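You operate a simulated robot arm through the tools that you are given. There is no shell and no other tool. Be economical: measure what you need, move in short steps, check, and stop when the job is done.

You are at the controls of a simulated robot arm. One attempt, no reset.

TASK
Put things in order on the work table. At the end: the tall orange pad stands where the white oats label stood; the white oats label is on the grey stock tub; the white sugar label is on the blue rusks box; the white pasta label stands where the tall orange pad stood; whatever was shut is shut again. Leave all else as you found it, and nothing knocked over.

The check looks at the end state, three seconds after you hand in, the way a careful person would. Anything else that was tipped, shoved, dropped, spilled or broken makes it a failure.

THE ROBOT
A 7-joint arm with a two-finger parallel gripper, fixed in place. Base frame: the origin is at the foot of the arm, x ahead of it, y to its left, z up; the work surface is at about z = 860. Lengths are in mm, angles in rad, forces in N, time in s.
With the tool pointing down near the work surface it reaches from about 300 to 700 mm from the base axis. Its first joint turns from -1.152 to 1.152 rad. Payload 1.57 kg.
The TCP is the grasp point between the finger pads, 30 mm short of the fingertips. In the tool frame z runs along the fingers and y along their closing line. The gripper opens to 110 mm. The fingers are 24 mm wide and 12 mm thick; the gripper's body (48 by 112 mm) begins 78 mm behind the TCP.
Orientation is that of the tool frame in the base frame, as a unit quaternion [x, y, z, w]. With the fingers straight down and closing along the base's y, the tool's x points along the base's -x, its y along +y and its z along -z.

THE INTERFACE
- The arm moves only by the tool step_arm. Its argument "plan" is a list of rows, each an object of numbers (a shift or turn left out is 0, a gripper value left out holds the last): "jaw": the closure, from 0 (fully open) to 1 (shut); "x", "y", "z": the shift along the tool's x, y, z in mm; "ax", "ay", "az": the turn, a rotation vector about the tool's x, y, z in rad. In form: [{"jaw": .., "x": .., "y": .., "z": .., "ax": .., "ay": .., "az": ..}, ...]. A call has 1 to 8 rows; each row shifts and turns the commanded pose from where the row before left it, along the tool's axes as they then stand. A row lasts 0.2 s, in which the tool goes at most 50 mm and 0.15 rad; a call with a longer step from one row to the next is refused whole, and so is a gripper value outside its range. Where a pose cannot be reached the arm comes as near as it can. A force on the tool above 40 N (or 10 N above the force at the start of the call, whichever is more), or a blocked arm, ends the call early, and 0.2 s more pass. The fingers move at their own pace (about 108 mm/s each) and stop on an object; they squeeze with about 40 N. The grip force told is the motor's: it shows also when the fingers shut on nothing. Time passes only in rows, and 0.2 s behind the last, so rows that do not move let the fingers close. It gives the time, the measured TCP pose, the force on the tool (base axes), the opening and the grip force at its end, in the units of the frame above (readings bear some noise).
- Cameras (640 x 400 px; columns grow to the right, rows downward): "scene" is fixed at [187, -423.3, 1396.5]; the picture's right is [0.43, -0.90, 0.00], its down [-0.58, -0.28, -0.76] and it looks along [0.69, 0.33, -0.65] (base axes); focal length 254 px, centre (320, 200). "wrist" rides on the gripper at [70, 16, -141] in the tool frame; the picture's right is [-0.23, 0.97, 0.00], its down [-0.86, -0.20, -0.48] and it looks along [-0.47, -0.11, 0.88] (tool axes); focal length 222 px, centre (320, 200). There is no depth. A picture from a camera that has moved, and an enlarged one, comes with that camera's place and axes in the base frame and with its lens.
- camera(camera): a new picture of that camera. The clock stands still meanwhile.
- inspect(camera, box): a new picture of the part [left, top, right, bottom] of that camera's present view, enlarged. The clock stands still meanwhile.
- hand_in(): hands the job in; it is judged then, once.

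Work in short steps. Places have to be worked out from the pictures, the camera data and where the tool is seen: move nearer, look again, correct. Check each grasp and each placing, and mend what went wrong. You have 120 turns and 76 pictures in all, those below and enlarged ones among them. Open the gripper and draw the arm clear of the work before you hand the job in, unless the task says otherwise; then end with one line.

The tools are called after "Emit:" as a command line: name --argument value ..., lists and objects as JSON in quotes. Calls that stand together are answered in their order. step_arm: Moves the arm, as the interface text tells. Its arguments: {"type":"object","properties":{"plan":{"type":"array"}},"required":["plan"]} The other tools are called the same way: camera (camera) takes a picture; inspect (camera, box) takes an enlarged picture of a part of a camera's view; hand_in () hands the job in.

At the start:

```text
time_s: 0.0
position: [450.3, -179.5, 1218.9]
tool_rot: [-0.001, 1.0, 0.0, 0.0]
wrist_force: [1.2, -1.1, 0.5]
grip_width: 109.7
finger_force: 0.1
```

scene: 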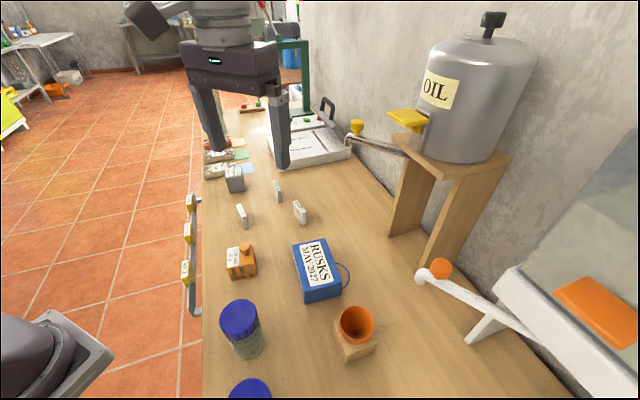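
wrist: 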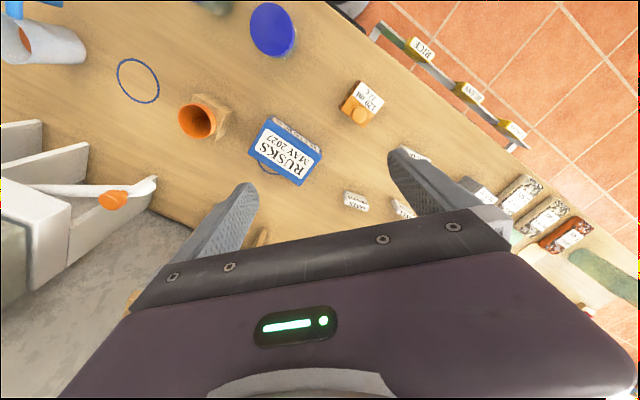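

The overview shows small white labels, a rusks box, and other items. I'll enlarge the table's middle from both cameras to identify them.

Emit:
inspect --camera "scene" --box '[170, 80, 370, 205]'

Emit:
inspect --camera "scene" --box '[170, 180, 410, 330]'

Emit:
inspect --camera "wrist" --box '[220, 60, 420, 220]'

Emit:
inspect --camera "wrist" --box '[440, 120, 640, 320]'

```text
3.20 times, centred on (270, 142) of scene
camera zoom: at [187.0, -423.3, 1396.5], right [0.43, -0.9, 0.0], down [-0.58, -0.28, -0.76], along [0.69, 0.33, -0.65], focal length 812 px, centre (480, 384)
```

zoom: 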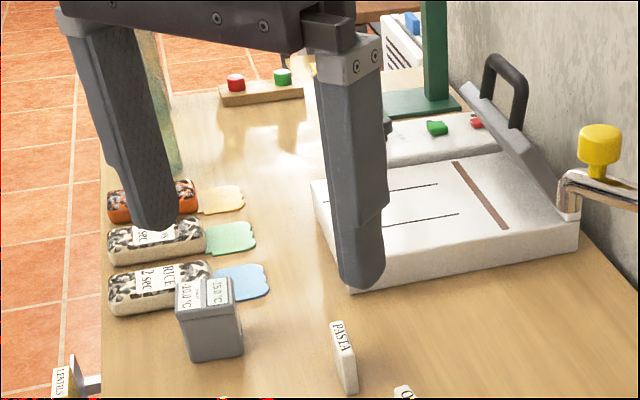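

```text
2.67 times, centred on (290, 255) of scene
camera zoom: at [187.0, -423.3, 1396.5], right [0.43, -0.9, 0.0], down [-0.58, -0.28, -0.76], along [0.69, 0.33, -0.65], focal length 677 px, centre (400, 53)
```

zoom: 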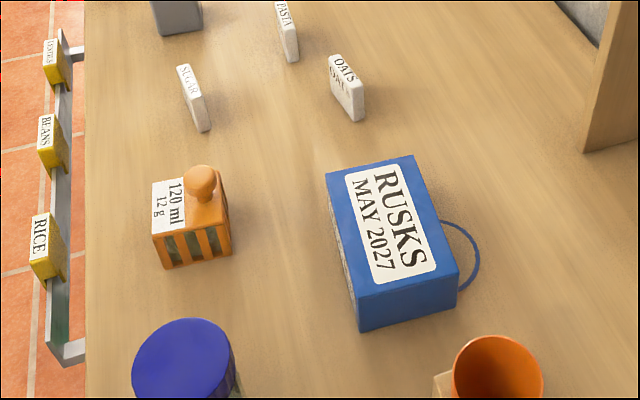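

```text
2.50 times, centred on (320, 140) of wrist
camera zoom: at [380.5, -163.4, 1360.9], right [0.23, 0.97, 0.0], down [0.86, -0.2, 0.48], along [0.47, -0.11, -0.88], focal length 555 px, centre (320, 350)
```

zoom: 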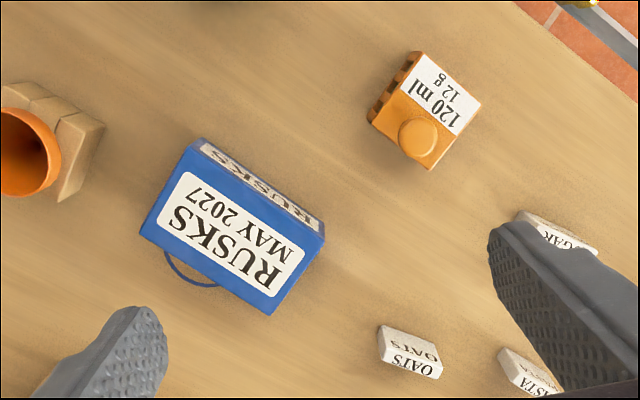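

```text
2.00 times, centred on (540, 220) of wrist
camera zoom: at [380.5, -163.4, 1360.9], right [0.23, 0.97, 0.0], down [0.86, -0.2, 0.48], along [0.47, -0.11, -0.88], focal length 444 px, centre (-120, 160)
```

zoom: 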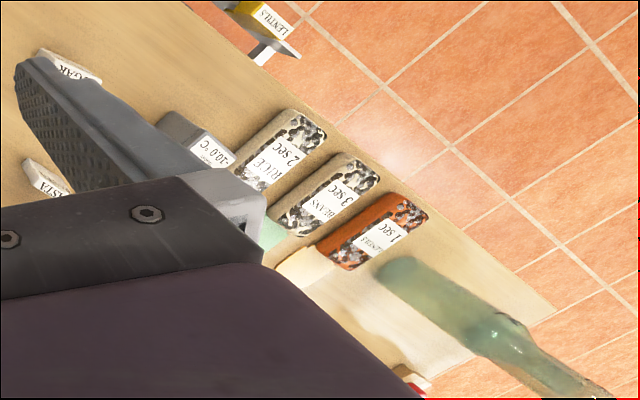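

The items stand on a table turned about 45°. I'll pull the arm back and left to get a wrist view of the grey tub, labels and orange item.

Emit:
step_arm --plan '[{"x": 25, "y": 40}, {"x": 25, "y": 40}, {"x": 25, "y": 40}, {"x": 25, "y": 40}, {"x": 10, "y": 40}, {"y": 0}]'

Emit:
camera --camera "wrist"

Emit:
camera --camera "scene"

```text
time_s: 1.4
position: [341.3, 19.4, 1219.1]
tool_rot: [0.0, 1.0, 0.0, 0.001]
wrist_force: [0.0, 1.1, 0.4]
grip_width: 110.1
finger_force: 0.1
```

```text
69 pictures are left
camera wrist: at [271.8, 37.3, 1360.0], right [0.23, 0.97, 0.0], down [0.86, -0.2, 0.48], along [0.47, -0.11, -0.88], focal length 222 px, centre (320, 200)
```

wrist: 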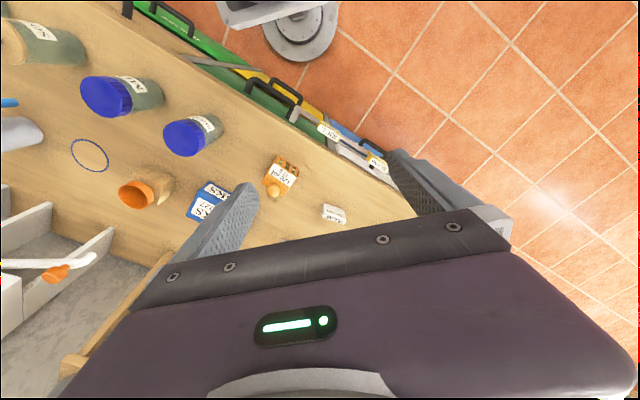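

```text
68 pictures are left
```

scene: 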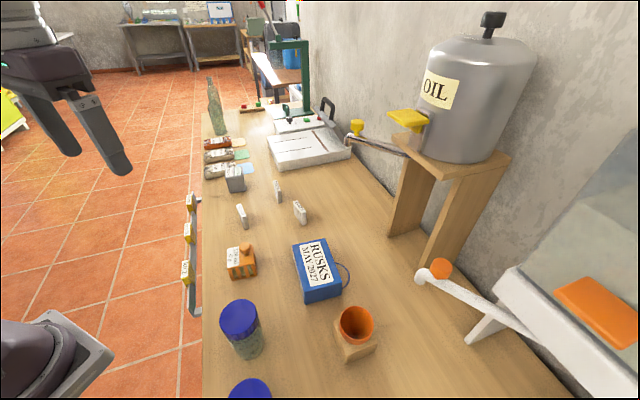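

Emit:
inspect --camera "scene" --box '[190, 90, 350, 190]'

Emit:
inspect --camera "scene" --box '[205, 155, 325, 230]'

Emit:
inspect --camera "wrist" --box '[160, 130, 400, 280]'

Emit:
inspect --camera "scene" --box '[400, 220, 640, 400]'

```text
4.00 times, centred on (270, 140) of scene
camera zoom: at [187.0, -423.3, 1396.5], right [0.43, -0.9, 0.0], down [-0.58, -0.28, -0.76], along [0.69, 0.33, -0.65], focal length 1015 px, centre (520, 440)
```

zoom: 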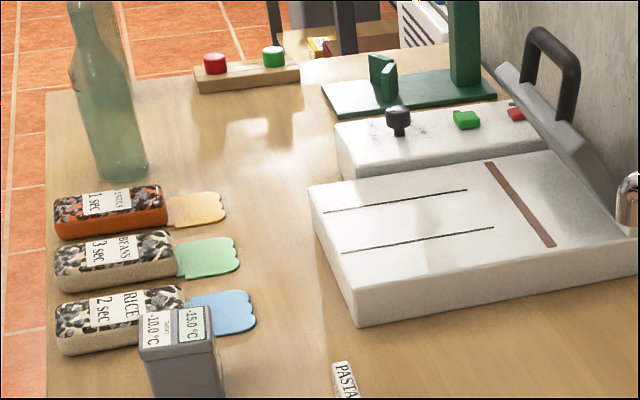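

```text
5.33 times, centred on (265, 192) of scene
camera zoom: at [187.0, -423.3, 1396.5], right [0.43, -0.9, 0.0], down [-0.58, -0.28, -0.76], along [0.69, 0.33, -0.65], focal length 1353 px, centre (613, 240)
```

zoom: 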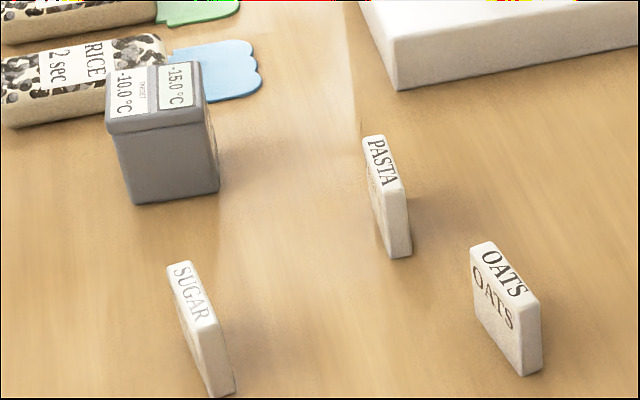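

```text
2.67 times, centred on (280, 205) of wrist
camera zoom: at [271.8, 37.3, 1360.0], right [0.23, 0.97, 0.0], down [0.86, -0.2, 0.48], along [0.47, -0.11, -0.88], focal length 592 px, centre (427, 187)
```

zoom: 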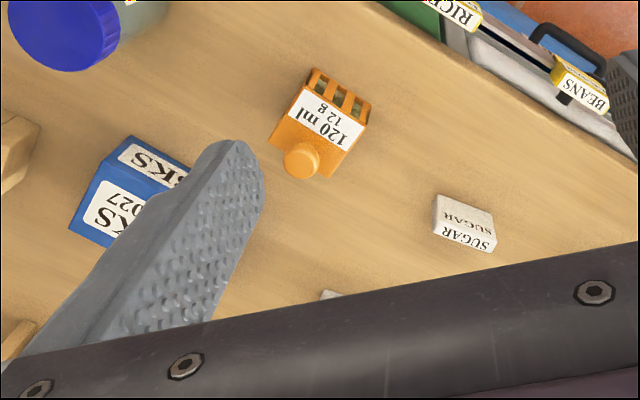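

```text
2.22 times, centred on (520, 310) of scene
camera zoom: at [187.0, -423.3, 1396.5], right [0.43, -0.9, 0.0], down [-0.58, -0.28, -0.76], along [0.69, 0.33, -0.65], focal length 564 px, centre (-124, -44)
```

zoom: 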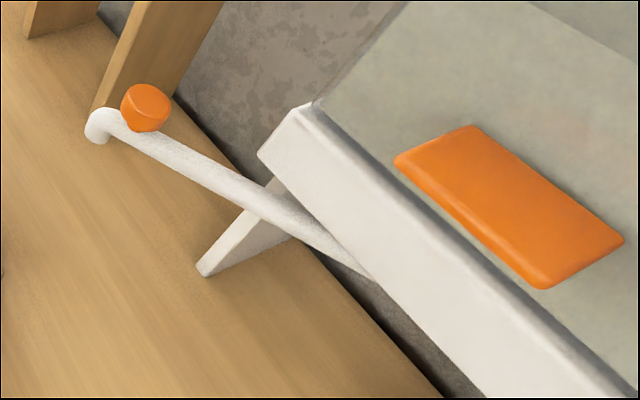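

No clear "pad" seen yet besides the orange item with the knob. I'll enlarge that item and look along the rest of the table.

Emit:
inspect --camera "scene" --box '[170, 180, 290, 330]'

Emit:
inspect --camera "wrist" --box '[0, 0, 420, 200]'

Emit:
step_arm --plan '[{"y": -48}, {"y": -48}, {"y": -48}, {"y": -48}, {"y": -48}, {"y": -48}, {"y": -48}, {"y": 0}]'

Emit:
camera --camera "wrist"

```text
2.67 times, centred on (230, 255) of scene
camera zoom: at [187.0, -423.3, 1396.5], right [0.43, -0.9, 0.0], down [-0.58, -0.28, -0.76], along [0.69, 0.33, -0.65], focal length 677 px, centre (560, 53)
```

zoom: 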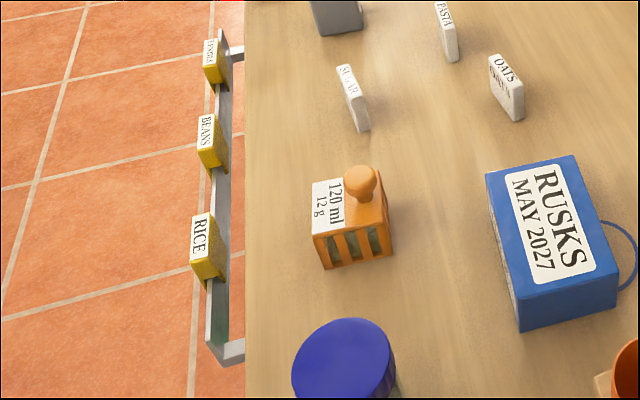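

```text
1.52 times, centred on (210, 100) of wrist
camera zoom: at [271.8, 37.3, 1360.0], right [0.23, 0.97, 0.0], down [0.86, -0.2, 0.48], along [0.47, -0.11, -0.88], focal length 338 px, centre (488, 352)
```

zoom: 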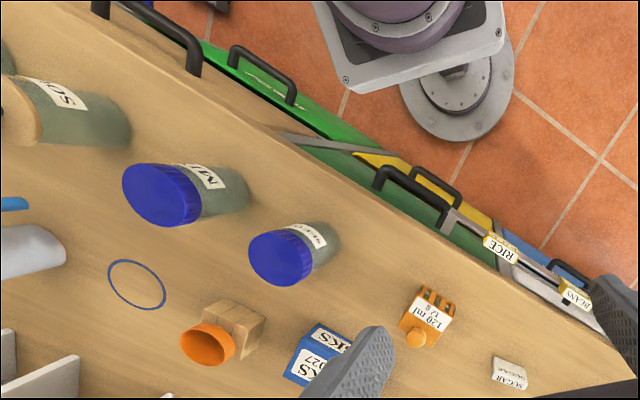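

```text
time_s: 3.2
position: [341.8, -318.0, 1219.7]
tool_rot: [0.0, 1.0, 0.0, 0.0]
wrist_force: [-0.4, 0.5, 0.5]
grip_width: 110.1
finger_force: 0.0
```

```text
61 pictures are left
camera wrist: at [271.0, -301.9, 1360.5], right [0.23, 0.97, 0.0], down [0.86, -0.2, 0.48], along [0.47, -0.11, -0.88], focal length 222 px, centre (320, 200)
```

wrist: 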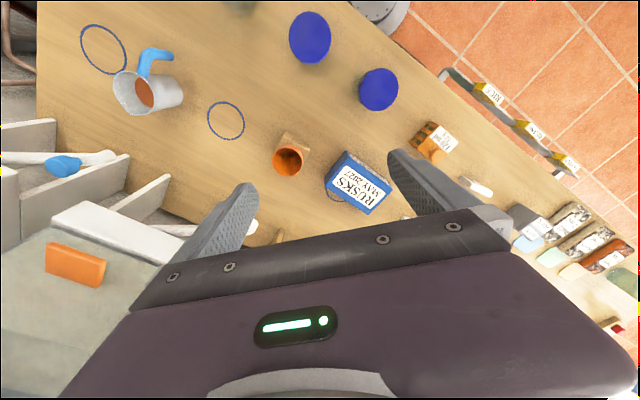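

The orange item with the knob is at about (433,-103). I'll go closer for a look at it and the front of the table.

Emit:
step_arm --plan '[{"y": 40, "z": 20}, {"y": 40, "z": 20}, {"y": 40, "z": 20}, {"y": 40, "z": 20}, {"y": 40, "z": 20}, {"y": 36, "z": 20}, {}]'

Emit:
camera --camera "wrist"

```text
time_s: 4.8
position: [337.7, -77.7, 1100.0]
tool_rot: [0.0, 1.0, 0.0, 0.001]
wrist_force: [0.6, 0.9, -0.2]
grip_width: 109.9
finger_force: 0.1
```

```text
60 pictures are left
camera wrist: at [268.3, -62.2, 1242.0], right [0.23, 0.97, 0.0], down [0.85, -0.2, 0.48], along [0.47, -0.11, -0.88], focal length 222 px, centre (320, 200)
```

wrist: 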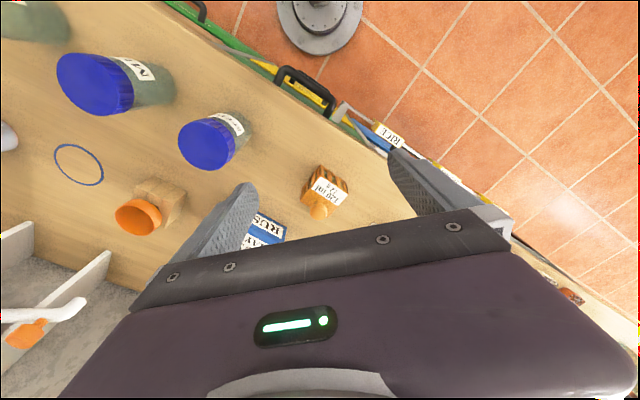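

Emit:
inspect --camera "wrist" --box '[260, 140, 400, 240]'

Emit:
inspect --camera "wrist" --box '[180, 0, 420, 160]'

```text
4.00 times, centred on (330, 190) of wrist
camera zoom: at [268.3, -62.2, 1242.0], right [0.23, 0.97, 0.0], down [0.85, -0.2, 0.48], along [0.47, -0.11, -0.88], focal length 888 px, centre (280, 240)
```

zoom: 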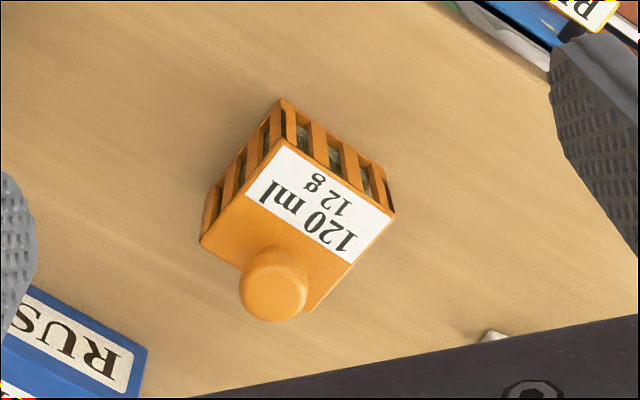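

```text
2.50 times, centred on (300, 80) of wrist
camera zoom: at [268.3, -62.2, 1242.0], right [0.23, 0.97, 0.0], down [0.85, -0.2, 0.48], along [0.47, -0.11, -0.88], focal length 555 px, centre (370, 500)
```

zoom: 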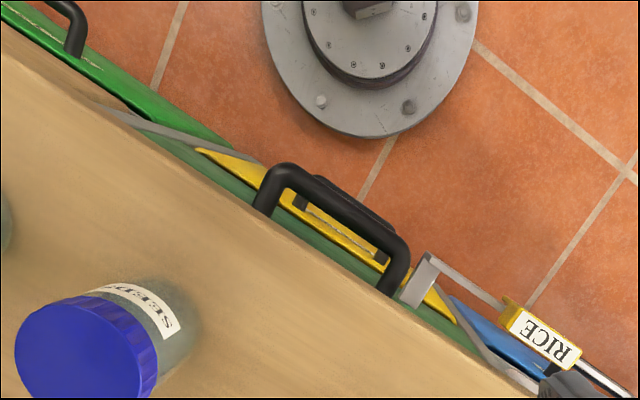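

The orange crate with a knobbed lid is the nearest thing to a "pad", but I should see the far half of the table before deciding. Moving the camera towards the labels and tub.

Emit:
step_arm --plan '[{"x": -40, "y": 20}, {"x": -40, "y": 25}, {"x": -30, "y": 25}, {"y": 20}, {}]'

Emit:
camera --camera "wrist"

```text
time_s: 6.0
position: [450.1, 11.0, 1099.0]
tool_rot: [-0.001, 1.0, -0.001, 0.0]
wrist_force: [-0.7, 0.3, 0.8]
grip_width: 109.9
finger_force: 0.2
```

```text
57 pictures are left
camera wrist: at [380.8, 26.0, 1240.7], right [0.23, 0.97, 0.0], down [0.86, -0.2, 0.48], along [0.47, -0.11, -0.88], focal length 222 px, centre (320, 200)
```

wrist: 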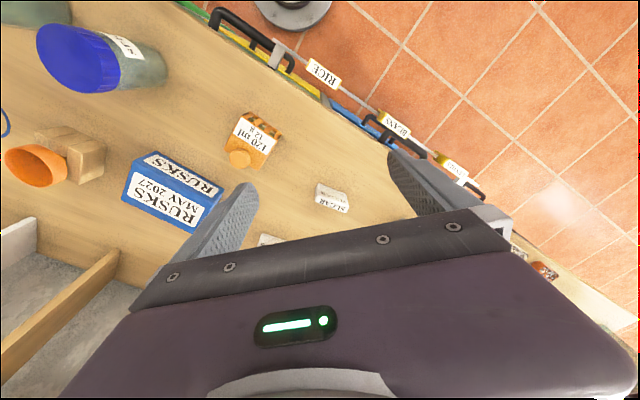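

I'll tilt the gripper so the wrist camera looks along the far part of the table.

Emit:
step_arm --plan '[{"ay": -0.14}, {"ay": -0.14}, {"ay": -0.14}, {"ay": -0.14}, {"ay": -0.1}, {}]'

Emit:
camera --camera "wrist"

```text
time_s: 7.4
position: [452.6, 8.9, 1108.3]
tool_rot: [0.003, 0.956, 0.008, 0.294]
wrist_force: [0.2, 0.2, 0.0]
grip_width: 110.1
finger_force: 0.0
out of reach, approached as far as the arm can: row 4, 5
```

```text
56 pictures are left
camera wrist: at [314.9, 23.1, 1186.0], right [0.19, 0.97, 0.14], down [0.44, -0.21, 0.87], along [0.88, -0.1, -0.46], focal length 222 px, centre (320, 200)
```

wrist: 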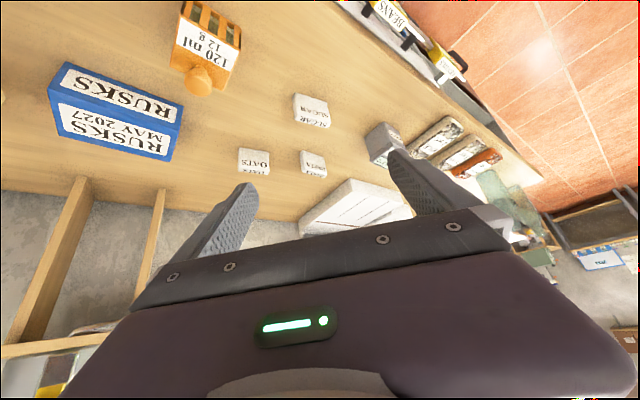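

This view shows the labels, tub and orange item together. I'll enlarge them.

Emit:
inspect --camera "wrist" --box '[220, 80, 440, 200]'

Emit:
inspect --camera "wrist" --box '[40, 0, 260, 160]'

Emit:
inspect --camera "wrist" --box '[350, 80, 550, 220]'

```text
2.91 times, centred on (330, 140) of wrist
camera zoom: at [314.9, 23.1, 1186.0], right [0.19, 0.97, 0.14], down [0.44, -0.21, 0.87], along [0.88, -0.1, -0.46], focal length 646 px, centre (291, 374)
```

zoom: 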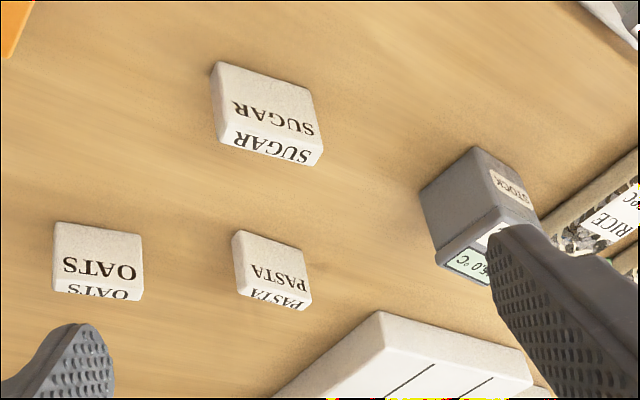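

```text
2.50 times, centred on (150, 80) of wrist
camera zoom: at [314.9, 23.1, 1186.0], right [0.19, 0.97, 0.14], down [0.44, -0.21, 0.87], along [0.88, -0.1, -0.46], focal length 555 px, centre (745, 500)
```

zoom: 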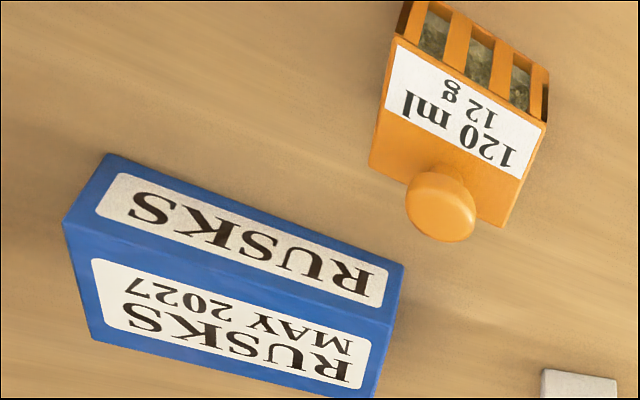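

```text
2.86 times, centred on (450, 150) of wrist
camera zoom: at [314.9, 23.1, 1186.0], right [0.19, 0.97, 0.14], down [0.44, -0.21, 0.87], along [0.88, -0.1, -0.46], focal length 635 px, centre (-51, 343)
```

zoom: 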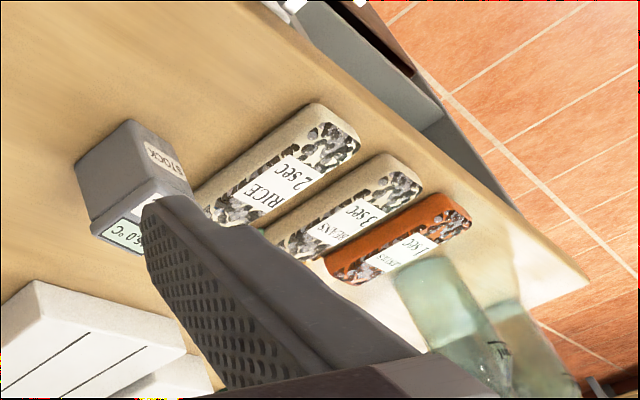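

The tub is confirmed as STOCK. Before taking the orange crate as the "pad", I must check the orange slab on the white machine and the near end of the table.

Emit:
step_arm --plan '[{"ay": 0.14}, {"ay": 0.14}, {"ay": 0.14}, {"ay": 0.14}, {"ay": 0.1}, {}]'

Emit:
step_arm --plan '[{"x": 30, "y": -30, "z": -20}, {"x": 30, "y": -40, "z": -20}, {"x": 30, "y": -40, "z": -20}, {"x": 30, "y": -40, "z": -20}, {"x": 0, "y": -45, "z": -20}, {"x": 0, "y": -45, "z": -20}, {"y": -45}, {"y": -45}]'

Emit:
step_arm --plan '[{"y": -45, "az": 0.14}, {"y": -40, "az": 0.14}, {"az": 0.14}, {"az": 0.14}, {"az": 0.14}, {}]'

Emit:
camera --camera "wrist"

```text
time_s: 8.8
position: [453.1, 7.0, 1108.2]
tool_rot: [0.002, 0.999, 0.008, -0.031]
wrist_force: [0.1, -0.8, 0.2]
grip_width: 110.0
finger_force: 0.0
```

```text
refused: row 2 steps farther than a row can; nothing moved
```

```text
time_s: 10.2
position: [446.5, -77.9, 1106.5]
tool_rot: [0.345, 0.938, -0.003, -0.032]
wrist_force: [-0.2, 1.0, 0.1]
grip_width: 109.8
finger_force: 0.0
```

```text
52 pictures are left
camera wrist: at [412.8, -23.0, 1251.4], right [0.8, 0.6, -0.04], down [0.55, -0.71, 0.43], along [0.23, -0.37, -0.9], focal length 222 px, centre (320, 200)
```

wrist: 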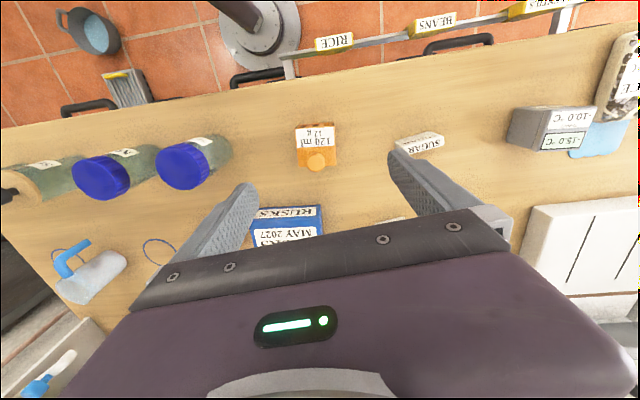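

Let me look at the drawers at the table's front edge for any writing, and at the orange slab on the machine.

Emit:
inspect --camera "wrist" --box '[0, 0, 320, 200]'

Emit:
inspect --camera "wrist" --box '[240, 0, 640, 220]'

Emit:
inspect --camera "scene" --box '[540, 180, 640, 400]'

```text
2.00 times, centred on (160, 100) of wrist
camera zoom: at [412.8, -23.0, 1251.4], right [0.8, 0.6, -0.04], down [0.55, -0.71, 0.43], along [0.23, -0.37, -0.9], focal length 444 px, centre (640, 400)
```

zoom: 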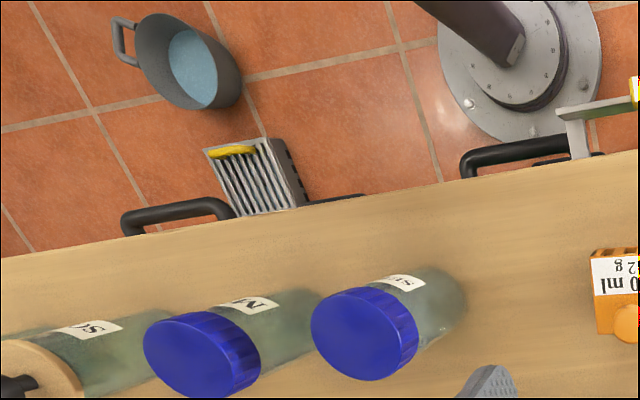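

```text
1.60 times, centred on (440, 110) of wrist
camera zoom: at [412.8, -23.0, 1251.4], right [0.8, 0.6, -0.04], down [0.55, -0.71, 0.43], along [0.23, -0.37, -0.9], focal length 355 px, centre (128, 344)
```

zoom: 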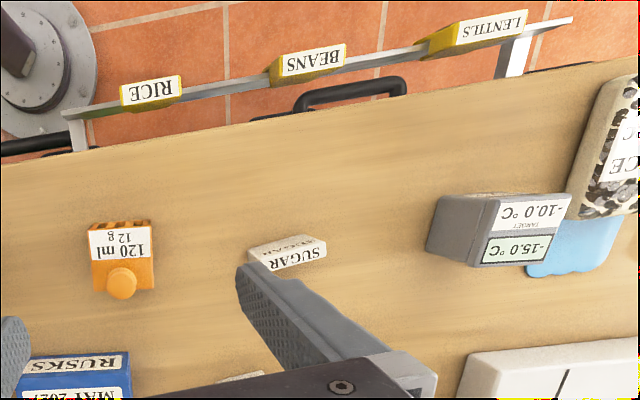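

```text
1.82 times, centred on (590, 290) of scene
camera zoom: at [187.0, -423.3, 1396.5], right [0.43, -0.9, 0.0], down [-0.58, -0.28, -0.76], along [0.69, 0.33, -0.65], focal length 461 px, centre (-171, 36)
```

zoom: 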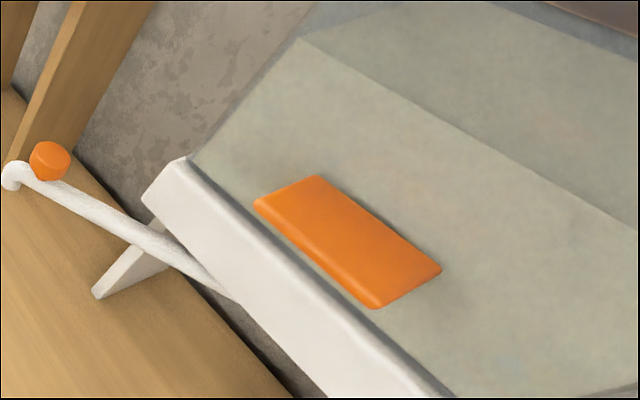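

Only the slatted orange crate with the knob stands on the table as something movable, so I take it as the "tall orange pad" (the slab on the machine is part of that machine). Labels' long axes run about 45–50°, so I level the tool and turn it so the jaws close across them.

Emit:
step_arm --plan '[{"ax": -0.0276, "ay": -0.058}, {"az": -0.149}, {"az": -0.149}, {"az": -0.149}, {"az": -0.149}, {"az": -0.149}, {"az": -0.149}]'

Emit:
step_arm --plan '[{"az": -0.149}, {"az": -0.149}, {"az": -0.149}, {"az": -0.149}, {}]'

```text
time_s: 11.8
position: [447.2, -77.6, 1106.3]
tool_rot: [-0.097, 0.995, 0.0, 0.0]
wrist_force: [0.5, -0.4, 0.1]
grip_width: 109.8
finger_force: 0.1
```

```text
time_s: 13.0
position: [446.6, -77.1, 1105.0]
tool_rot: [-0.385, 0.923, 0.0, 0.0]
wrist_force: [0.3, 0.1, -0.2]
grip_width: 110.2
finger_force: 0.1
```

Tool is level with jaws closing along 135°. Moving over the oats label for a close view.

Emit:
step_arm --plan '[{"x": -3.2, "y": -33.4, "z": 19}, {"x": -3.2, "y": -33.4, "z": 19}, {"x": -3.2, "y": -33.4, "z": 19}, {"x": -3.2, "y": -33.4, "z": 19}, {"x": -3.2, "y": -33.4, "z": 19}, {}]'

Emit:
camera --camera "wrist"

```text
time_s: 14.4
position: [578.0, -182.2, 1013.0]
tool_rot: [-0.384, 0.923, 0.0, 0.0]
wrist_force: [-0.1, -0.3, -0.1]
grip_width: 109.8
finger_force: 0.0
```

```text
48 pictures are left
camera wrist: at [517.2, -220.4, 1154.0], right [-0.53, 0.85, 0.0], down [0.74, 0.47, 0.48], along [0.41, 0.25, -0.88], focal length 222 px, centre (320, 200)
```

wrist: 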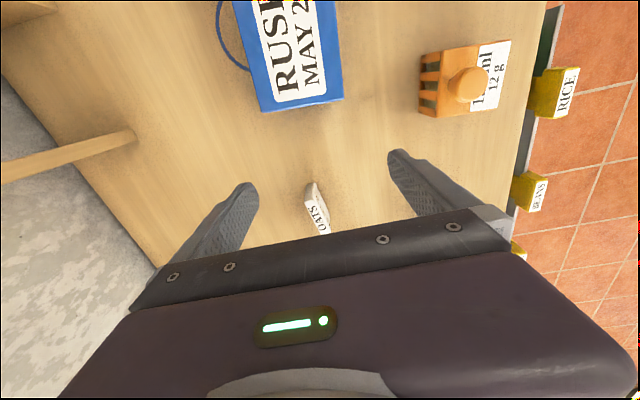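

Emit:
inspect --camera "wrist" --box '[270, 160, 370, 240]'

```text
5.00 times, centred on (320, 200) of wrist
camera zoom: at [517.2, -220.4, 1154.0], right [-0.53, 0.85, 0.0], down [0.74, 0.47, 0.48], along [0.41, 0.25, -0.88], focal length 1111 px, centre (320, 200)
```

zoom: 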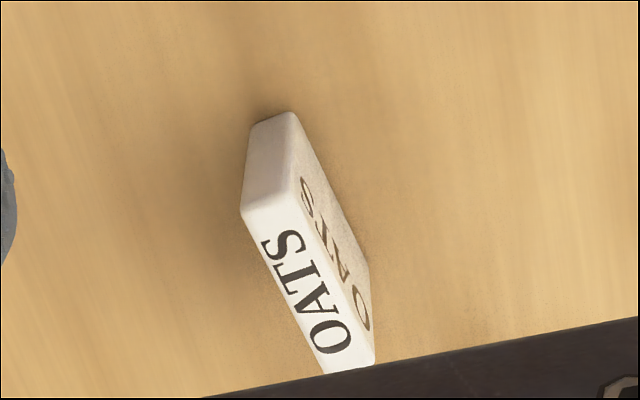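

From the close view: oats label is about 55×14×51 mm, centred near (654,-139), long axis about 53°. I'll turn 8° more, centre above it, and check.

Emit:
step_arm --plan '[{"az": -0.14, "jaw": 0.4}, {"x": -27, "y": -11.5, "z": 12}, {"x": -27, "y": -11.5, "z": 12}, {"x": -26.5, "y": -11.7, "z": 12}, {}]'

Emit:
camera --camera "wrist"

Emit:
camera --camera "scene"

```text
time_s: 15.6
position: [652.8, -140.0, 973.2]
tool_rot: [-0.448, 0.894, 0.0, 0.0]
wrist_force: [0.3, -0.4, 1.1]
grip_width: 65.9
finger_force: 0.1
```

```text
46 pictures are left
camera wrist: at [598.3, -186.3, 1115.0], right [-0.64, 0.77, 0.0], down [0.67, 0.57, 0.48], along [0.37, 0.31, -0.88], focal length 222 px, centre (320, 200)
```

wrist: 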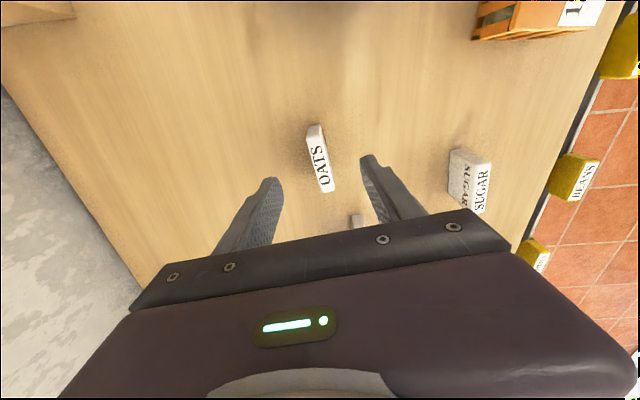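

```text
45 pictures are left
```

scene: 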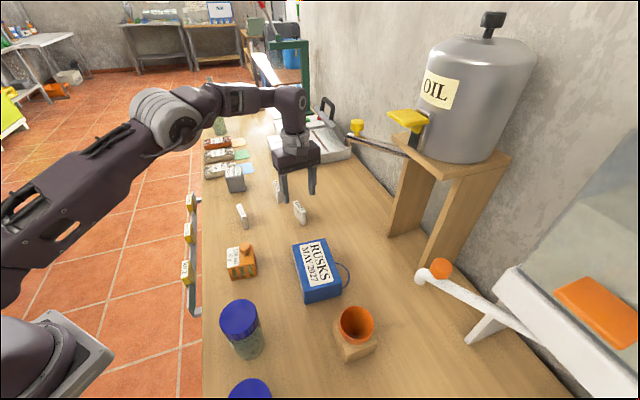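

Label lies centred between the jaws and aligned. Descending to z≈908 and closing.

Emit:
step_arm --plan '[{"x": 1, "z": 33}, {"x": 1, "z": 32}, {}, {"jaw": 1}, {}, {}, {}]'

```text
time_s: 17.2
position: [649.5, -136.2, 911.4]
tool_rot: [-0.448, 0.894, 0.0, 0.0]
wrist_force: [-0.3, 0.3, -0.5]
grip_width: 13.9
finger_force: 30.3
```

Grip reads 13.9 mm — the label is held. Lifting straight up.

Emit:
step_arm --plan '[{"z": -20}, {"z": -40}, {"z": -40}, {}]'

Emit:
camera --camera "scene"

```text
time_s: 18.2
position: [655.7, -139.5, 1010.9]
tool_rot: [-0.448, 0.894, -0.001, 0.0]
wrist_force: [-0.1, 0.4, -0.9]
grip_width: 13.6
finger_force: 30.3
```

```text
44 pictures are left
```

scene: 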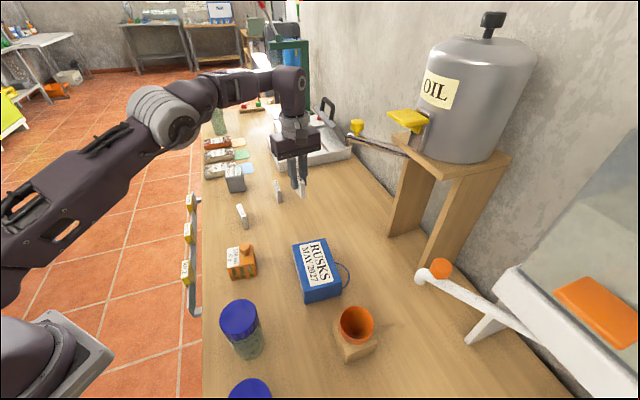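

Label held. Moving level toward the grey tub for a close view of its top.

Emit:
step_arm --plan '[{"x": -33.3, "y": 31.4}, {"x": -33.3, "y": 31.4}, {"x": -33.3, "y": 31.4}, {"x": -33.3, "y": 31.4}, {"x": -33.3, "y": 31.4}, {}]'

Emit:
camera --camera "wrist"

```text
time_s: 19.6
position: [626.1, 87.3, 1011.5]
tool_rot: [-0.447, 0.894, 0.0, 0.0]
wrist_force: [-0.2, -0.1, 0.0]
grip_width: 13.9
finger_force: 30.5
```

```text
43 pictures are left
camera wrist: at [570.7, 40.5, 1153.5], right [-0.64, 0.77, 0.0], down [0.67, 0.57, 0.48], along [0.37, 0.31, -0.88], focal length 222 px, centre (320, 200)
```

wrist: 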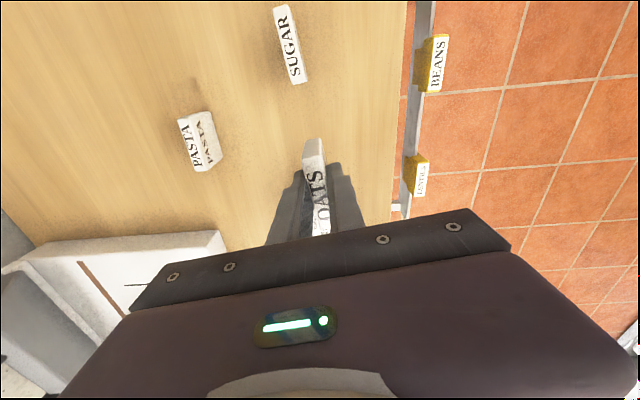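

Triangulating from earlier views, the tub's top is a ~53 mm square at z≈926, centred near (698,131), edges at 42°/-48°. I'll turn the label to 42° and go above it, then check.

Emit:
step_arm --plan '[{"az": 0.1}, {"az": 0.095}, {"x": -26, "y": -5}, {"x": -26, "y": -5}, {"x": -25, "y": -4.3}, {}, {}]'

Emit:
camera --camera "scene"

```text
time_s: 21.2
position: [668.5, 115.0, 1011.1]
tool_rot: [-0.358, 0.934, 0.0, -0.001]
wrist_force: [-0.1, -0.3, -0.1]
grip_width: 13.6
finger_force: 30.4
out of reach, approached as far as the arm can: row 5
```

```text
42 pictures are left
```

scene: 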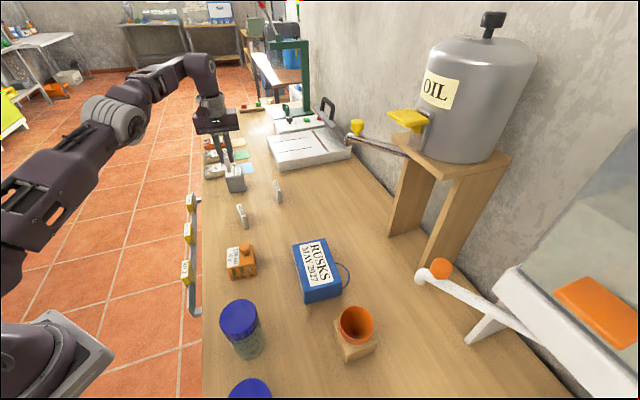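

The reach ends at r≈678 at this height; lower down it should grow. Lowering 22 mm (label bottom stays above the tub top) to see how far it gets.

Emit:
step_arm --plan '[{"z": 12}, {"z": 10}, {}, {}]'

```text
time_s: 22.2
position: [669.3, 115.9, 989.9]
tool_rot: [-0.358, 0.934, 0.0, 0.0]
wrist_force: [0.7, -0.3, -0.9]
grip_width: 14.0
finger_force: 30.3
```

Emit:
step_arm --plan '[{"x": -13, "y": -3.5}, {"x": -13, "y": -3.5}, {}, {}]'

```text
time_s: 23.2
position: [676.1, 116.6, 988.7]
tool_rot: [-0.358, 0.934, 0.0, 0.0]
wrist_force: [1.0, -0.5, -0.3]
grip_width: 14.0
finger_force: 30.3
out of reach, approached as far as the arm can: row 1, 2
```

A straight-down tool can't reach the tub's middle. I'll set the label down on free table near (600,40), regrasp it with the tool tilted outward in the label's own plane, and so place it upright with more reach.

Emit:
step_arm --plan '[{"x": 36, "y": -2}, {"x": 36, "y": -2}, {"x": 36, "y": -2}, {"z": 30}, {"z": 30}, {"z": 13}, {}, {}]'

Emit:
camera --camera "wrist"

```text
time_s: 24.2
position: [677.5, 119.1, 977.4]
tool_rot: [-0.359, 0.933, -0.002, 0.006]
wrist_force: [-0.8, 0.3, 13.8]
grip_width: 13.7
finger_force: 30.1
out of reach, approached as far as the arm can: row 1, 2, 3
stopped in row 4: the force on the tool passed its limit (the readings are from after the stop); the commanded pose is now the measured one
```

```text
41 pictures are left
camera wrist: at [612.3, 83.5, 1117.4], right [-0.48, 0.88, -0.01], down [0.76, 0.42, 0.49], along [0.43, 0.23, -0.87], focal length 222 px, centre (320, 200)
```

wrist: 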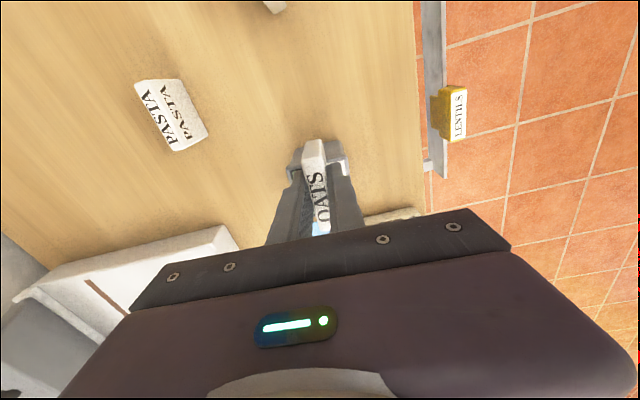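

The commanded pose had still been far out, so the arm went down instead and the label touched the tub top (13.8 N). I back straight up and check the tub.

Emit:
step_arm --plan '[{"z": -15}, {"z": -15}, {}]'

Emit:
inspect --camera "scene" --box '[200, 120, 320, 220]'

```text
time_s: 25.0
position: [678.0, 117.2, 1006.8]
tool_rot: [-0.359, 0.933, -0.001, 0.005]
wrist_force: [-0.3, -0.2, -0.5]
grip_width: 13.8
finger_force: 30.5
```

```text
4.00 times, centred on (260, 170) of scene
camera zoom: at [187.0, -423.3, 1396.5], right [0.43, -0.9, 0.0], down [-0.58, -0.28, -0.76], along [0.69, 0.33, -0.65], focal length 1015 px, centre (560, 320)
```

zoom: 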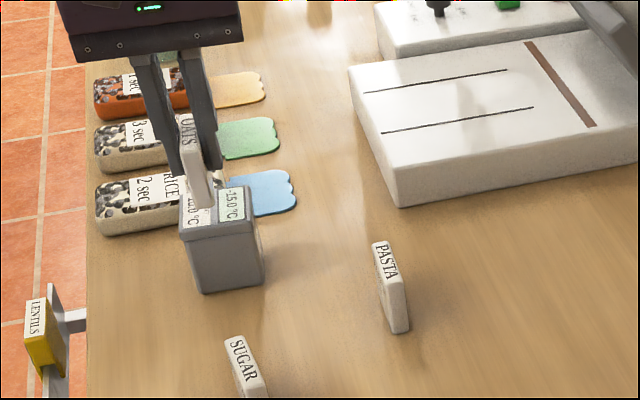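

Tub unmoved. Trying a little further outward from here, in small steps.

Emit:
step_arm --plan '[{"x": -6}, {"x": -6}, {"x": -6}, {}]'

```text
time_s: 26.0
position: [677.2, 128.2, 1004.7]
tool_rot: [-0.359, 0.933, -0.002, 0.006]
wrist_force: [0.6, 0.2, -0.7]
grip_width: 13.8
finger_force: 30.0
out of reach, approached as far as the arm can: row 1, 2, 3
```

Limit is r≈689. Back to the regrasp plan: retreat level to free table first.

Emit:
step_arm --plan '[{"x": 32}, {"x": 32}, {"x": 32}, {"x": 32}, {}]'

```text
time_s: 27.2
position: [676.2, 127.1, 1004.5]
tool_rot: [-0.359, 0.933, -0.001, 0.005]
wrist_force: [-0.3, -0.3, -0.1]
grip_width: 13.9
finger_force: 30.2
out of reach, approached as far as the arm can: row 1, 2, 3, 4
```

The arm didn't retreat — the solver seems stuck at full stretch. Trying a small inward shift combined with upward motion.

Emit:
step_arm --plan '[{"z": -15}, {"z": -15}, {}, {}]'

```text
time_s: 28.2
position: [670.4, 124.5, 1034.8]
tool_rot: [-0.359, 0.933, 0.0, 0.006]
wrist_force: [0.1, 0.5, 0.2]
grip_width: 14.0
finger_force: 30.5
out of reach, approached as far as the arm can: row 2
```

Emit:
step_arm --plan '[{"x": 13, "y": 8}, {"x": 13, "y": 8}, {"x": 13, "y": 8}, {}]'

```text
time_s: 29.2
position: [625.3, 116.7, 1033.4]
tool_rot: [-0.358, 0.934, -0.002, 0.005]
wrist_force: [-0.1, 0.2, -1.0]
grip_width: 13.7
finger_force: 30.3
```

Freed. Going to (600,40) and down to set the label on the table.

Emit:
step_arm --plan '[{"x": 35, "y": -20}, {"x": 35, "y": -20}, {"z": 40}, {"z": 40}, {"z": 25}, {"z": 10}, {}]'

```text
time_s: 30.2
position: [606.0, 42.0, 960.2]
tool_rot: [-0.359, 0.933, -0.005, 0.01]
wrist_force: [-2.9, 2.1, 18.9]
grip_width: 13.7
finger_force: 30.2
stopped in row 5: the force on the tool passed its limit (the readings are from after the stop); the commanded pose is now the measured one
```

Unexpected contact at z=960. Look before moving.

Emit:
camera --camera "wrist"

Emit:
inspect --camera "scene" --box '[180, 130, 320, 250]'

```text
39 pictures are left
camera wrist: at [538.4, 6.9, 1100.9], right [-0.48, 0.87, -0.01], down [0.76, 0.43, 0.5], along [0.44, 0.23, -0.87], focal length 222 px, centre (320, 200)
```

wrist: 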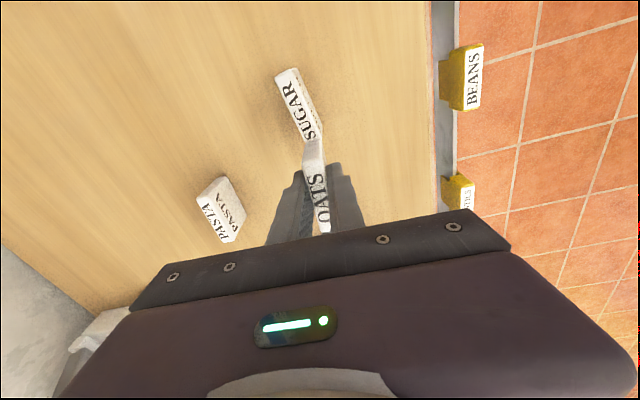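

```text
3.33 times, centred on (250, 190) of scene
camera zoom: at [186.6, -423.3, 1396.6], right [0.43, -0.9, 0.0], down [-0.58, -0.28, -0.76], along [0.69, 0.33, -0.65], focal length 846 px, centre (553, 233)
```

zoom: 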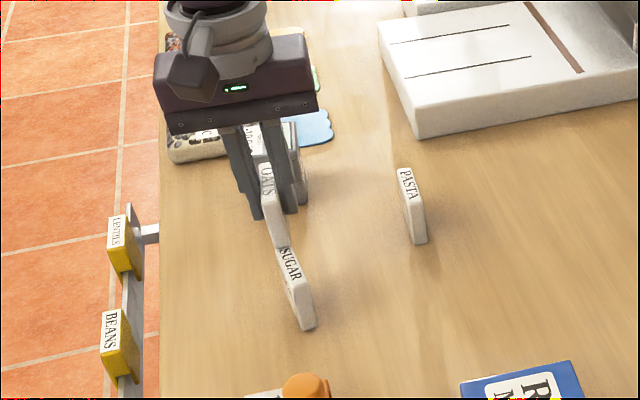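

The label had touched the top end of the sugar label (which sits further out than I thought); nothing fell. I lift, shift outward 40 mm, and lower on clear table.

Emit:
step_arm --plan '[{"z": -20}, {"x": -20, "y": 6}, {"x": -18, "y": 6}, {"z": 30}, {"z": 20}, {"z": 8}, {}]'

```text
time_s: 31.9
position: [626.8, 78.0, 919.8]
tool_rot: [-0.36, 0.933, -0.004, 0.01]
wrist_force: [-0.3, 0.2, -0.5]
grip_width: 13.7
finger_force: 30.3
```

Emit:
step_arm --plan '[{"z": 4}, {"z": 4}, {}]'

Emit:
inspect --camera "scene" --box '[180, 130, 320, 250]'

```text
time_s: 32.6
position: [626.9, 76.9, 912.6]
tool_rot: [-0.359, 0.933, -0.004, 0.01]
wrist_force: [0.7, -0.2, 0.1]
grip_width: 13.9
finger_force: 30.5
```

```text
3.33 times, centred on (250, 190) of scene
camera zoom: at [187.1, -423.3, 1396.5], right [0.43, -0.9, 0.0], down [-0.58, -0.28, -0.76], along [0.69, 0.33, -0.65], focal length 846 px, centre (553, 233)
```

zoom: 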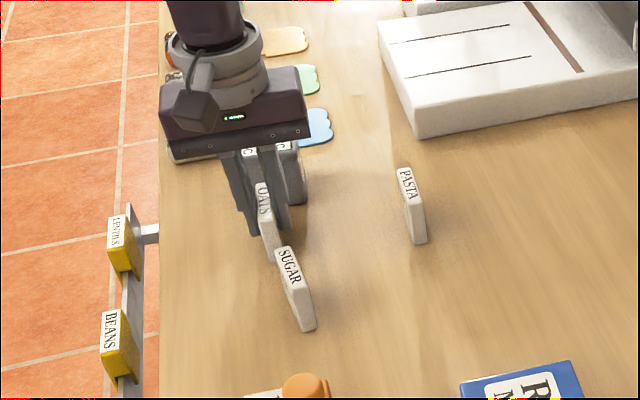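

No contact yet; lowering gently until the table is felt.

Emit:
step_arm --plan '[{"z": 2}, {"z": 2}, {"z": 2}, {"z": 2}, {}]'

```text
time_s: 33.8
position: [627.2, 76.0, 908.4]
tool_rot: [-0.359, 0.933, -0.004, 0.012]
wrist_force: [-1.8, -0.1, 8.4]
grip_width: 14.0
finger_force: 30.2
stopped in row 5: the force on the tool passed its limit (the readings are from after the stop); the commanded pose is now the measured one
```

Contact with table at z≈908. Release, then tilt the tool outward 0.25 rad in the label's plane (squaring a small residual lean) and regrasp.

Emit:
step_arm --plan '[{"jaw": 0.6}, {}, {"ax": -0.017}, {"ay": -0.13}, {"ay": -0.12}, {}, {}]'

Emit:
camera --camera "wrist"

```text
time_s: 35.4
position: [626.7, 76.0, 908.3]
tool_rot: [-0.356, 0.925, 0.049, 0.125]
wrist_force: [-0.8, 0.0, 0.0]
grip_width: 43.9
finger_force: 0.1
```

```text
36 pictures are left
camera wrist: at [537.0, 17.8, 1026.1], right [-0.49, 0.87, 0.06], down [0.65, 0.32, 0.69], along [0.58, 0.38, -0.72], focal length 222 px, centre (320, 200)
```

wrist: 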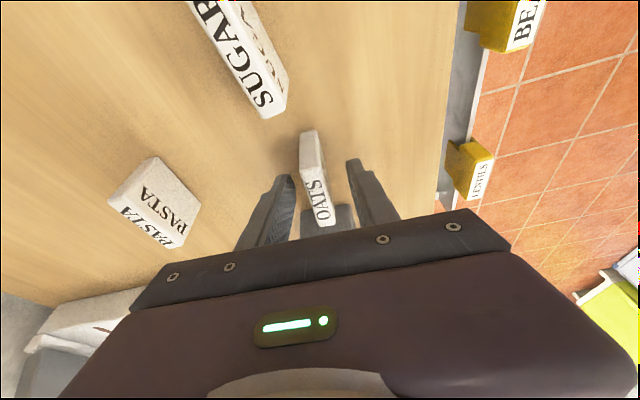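

Label stands upright between the tilted fingers. Closing, then lifting vertically 95 mm.

Emit:
step_arm --plan '[{"jaw": 1}, {}, {}, {"x": -8.4, "z": -30.6}, {"x": -8.4, "z": -30.6}, {"x": -8.4, "z": -30.6}, {}]'

Emit:
step_arm --plan '[{"x": -17, "y": -1.4, "z": 4.7}, {"x": -17, "y": -1.4, "z": 4.7}, {"x": -17, "y": -1.4, "z": 4.7}, {"x": -17, "y": -1.4, "z": 4.7}, {"x": -17, "y": -1.4, "z": 4.7}, {}]'

```text
time_s: 37.0
position: [626.2, 73.6, 1001.8]
tool_rot: [-0.356, 0.925, 0.049, 0.125]
wrist_force: [0.6, -0.7, -0.5]
grip_width: 14.2
finger_force: 30.2
```

```text
time_s: 38.4
position: [697.5, 130.7, 1004.0]
tool_rot: [-0.356, 0.925, 0.049, 0.125]
wrist_force: [0.6, -0.2, 0.1]
grip_width: 14.0
finger_force: 30.1
```

Reached (697.5,130.7) over the tub. Check alignment before lowering.

Emit:
inspect --camera "scene" --box '[190, 120, 290, 210]'

Emit:
inspect --camera "wrist" --box '[220, 80, 460, 240]'

```text
4.44 times, centred on (240, 165) of scene
camera zoom: at [187.1, -423.3, 1396.5], right [0.43, -0.9, 0.0], down [-0.58, -0.28, -0.76], along [0.69, 0.33, -0.65], focal length 1128 px, centre (676, 356)
```

zoom: 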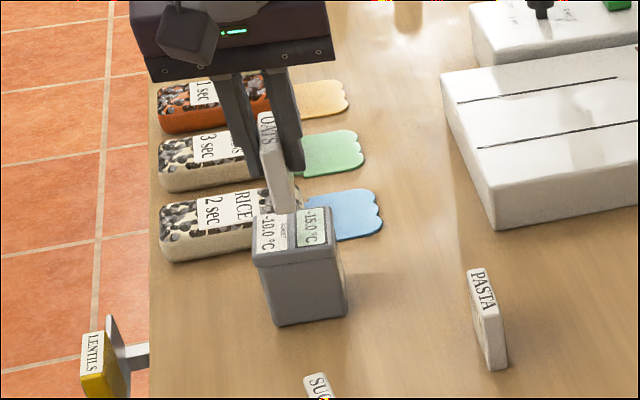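

```text
2.50 times, centred on (340, 160) of wrist
camera zoom: at [609.0, 71.8, 1122.1], right [-0.49, 0.87, 0.06], down [0.65, 0.32, 0.69], along [0.58, 0.38, -0.72], focal length 555 px, centre (270, 300)
```

zoom: 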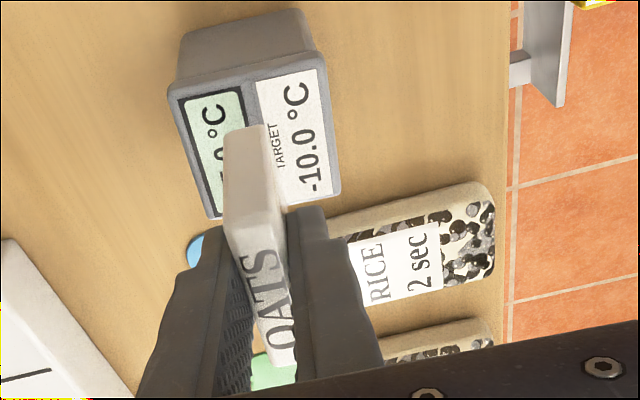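

Label is centred over the tub within a few mm. Lowering vertically, gently for the last bit.

Emit:
step_arm --plan '[{"x": 5.5, "z": 12}, {"x": 3.5, "z": 10}, {"x": 0.7, "z": 2.4}, {"x": 0.5, "z": 1.5}, {}]'

```text
time_s: 39.6
position: [694.7, 129.2, 976.1]
tool_rot: [-0.356, 0.925, 0.048, 0.125]
wrist_force: [-0.2, -0.7, 1.8]
grip_width: 13.9
finger_force: 30.3
```

Emit:
step_arm --plan '[{"x": 0.3, "z": 1}, {"x": 0.3, "z": 1}, {"x": 0.3, "z": 1}, {}]'

Emit:
inspect --camera "scene" --box '[190, 120, 290, 210]'

```text
time_s: 40.6
position: [694.8, 128.2, 974.2]
tool_rot: [-0.356, 0.925, 0.048, 0.127]
wrist_force: [0.4, 1.1, 26.1]
grip_width: 14.1
finger_force: 30.3
```

```text
4.44 times, centred on (240, 165) of scene
camera zoom: at [186.5, -423.4, 1396.5], right [0.43, -0.9, 0.0], down [-0.58, -0.28, -0.76], along [0.69, 0.33, -0.65], focal length 1128 px, centre (676, 356)
```

zoom: 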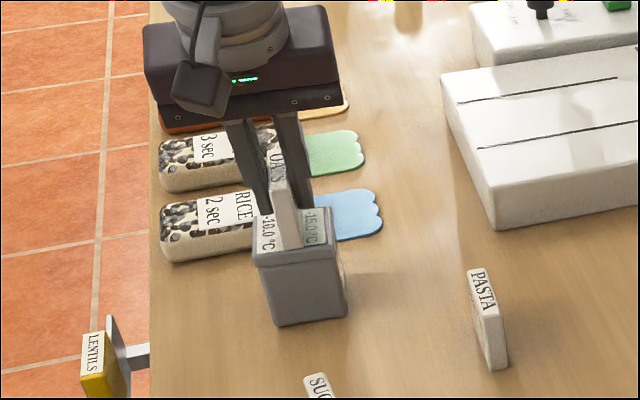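

The label rests on the tub. Easing 1 mm, releasing, and withdrawing along the tool axis.

Emit:
step_arm --plan '[{"x": -0.3, "z": -1}, {"jaw": 0.65}, {}, {"z": -20}, {"z": -40}, {"z": -30}, {}]'

Emit:
inspect --camera "scene" --box '[190, 120, 290, 210]'

```text
time_s: 42.2
position: [674.1, 109.1, 1060.3]
tool_rot: [-0.356, 0.925, 0.049, 0.124]
wrist_force: [-0.8, 0.3, 0.3]
grip_width: 38.4
finger_force: 0.0
```

```text
4.44 times, centred on (240, 165) of scene
camera zoom: at [187.0, -423.3, 1396.5], right [0.43, -0.9, 0.0], down [-0.58, -0.28, -0.76], along [0.69, 0.33, -0.65], focal length 1128 px, centre (676, 356)
```

zoom: 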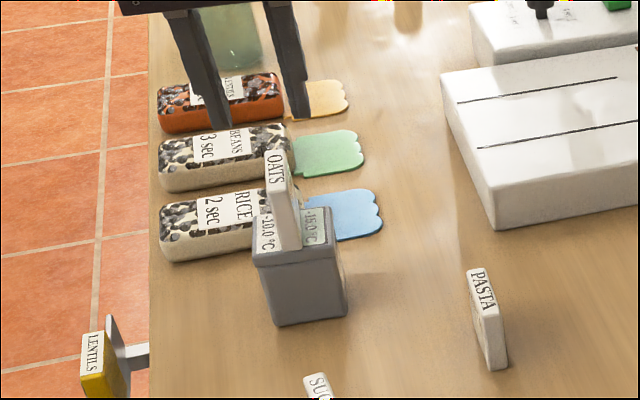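

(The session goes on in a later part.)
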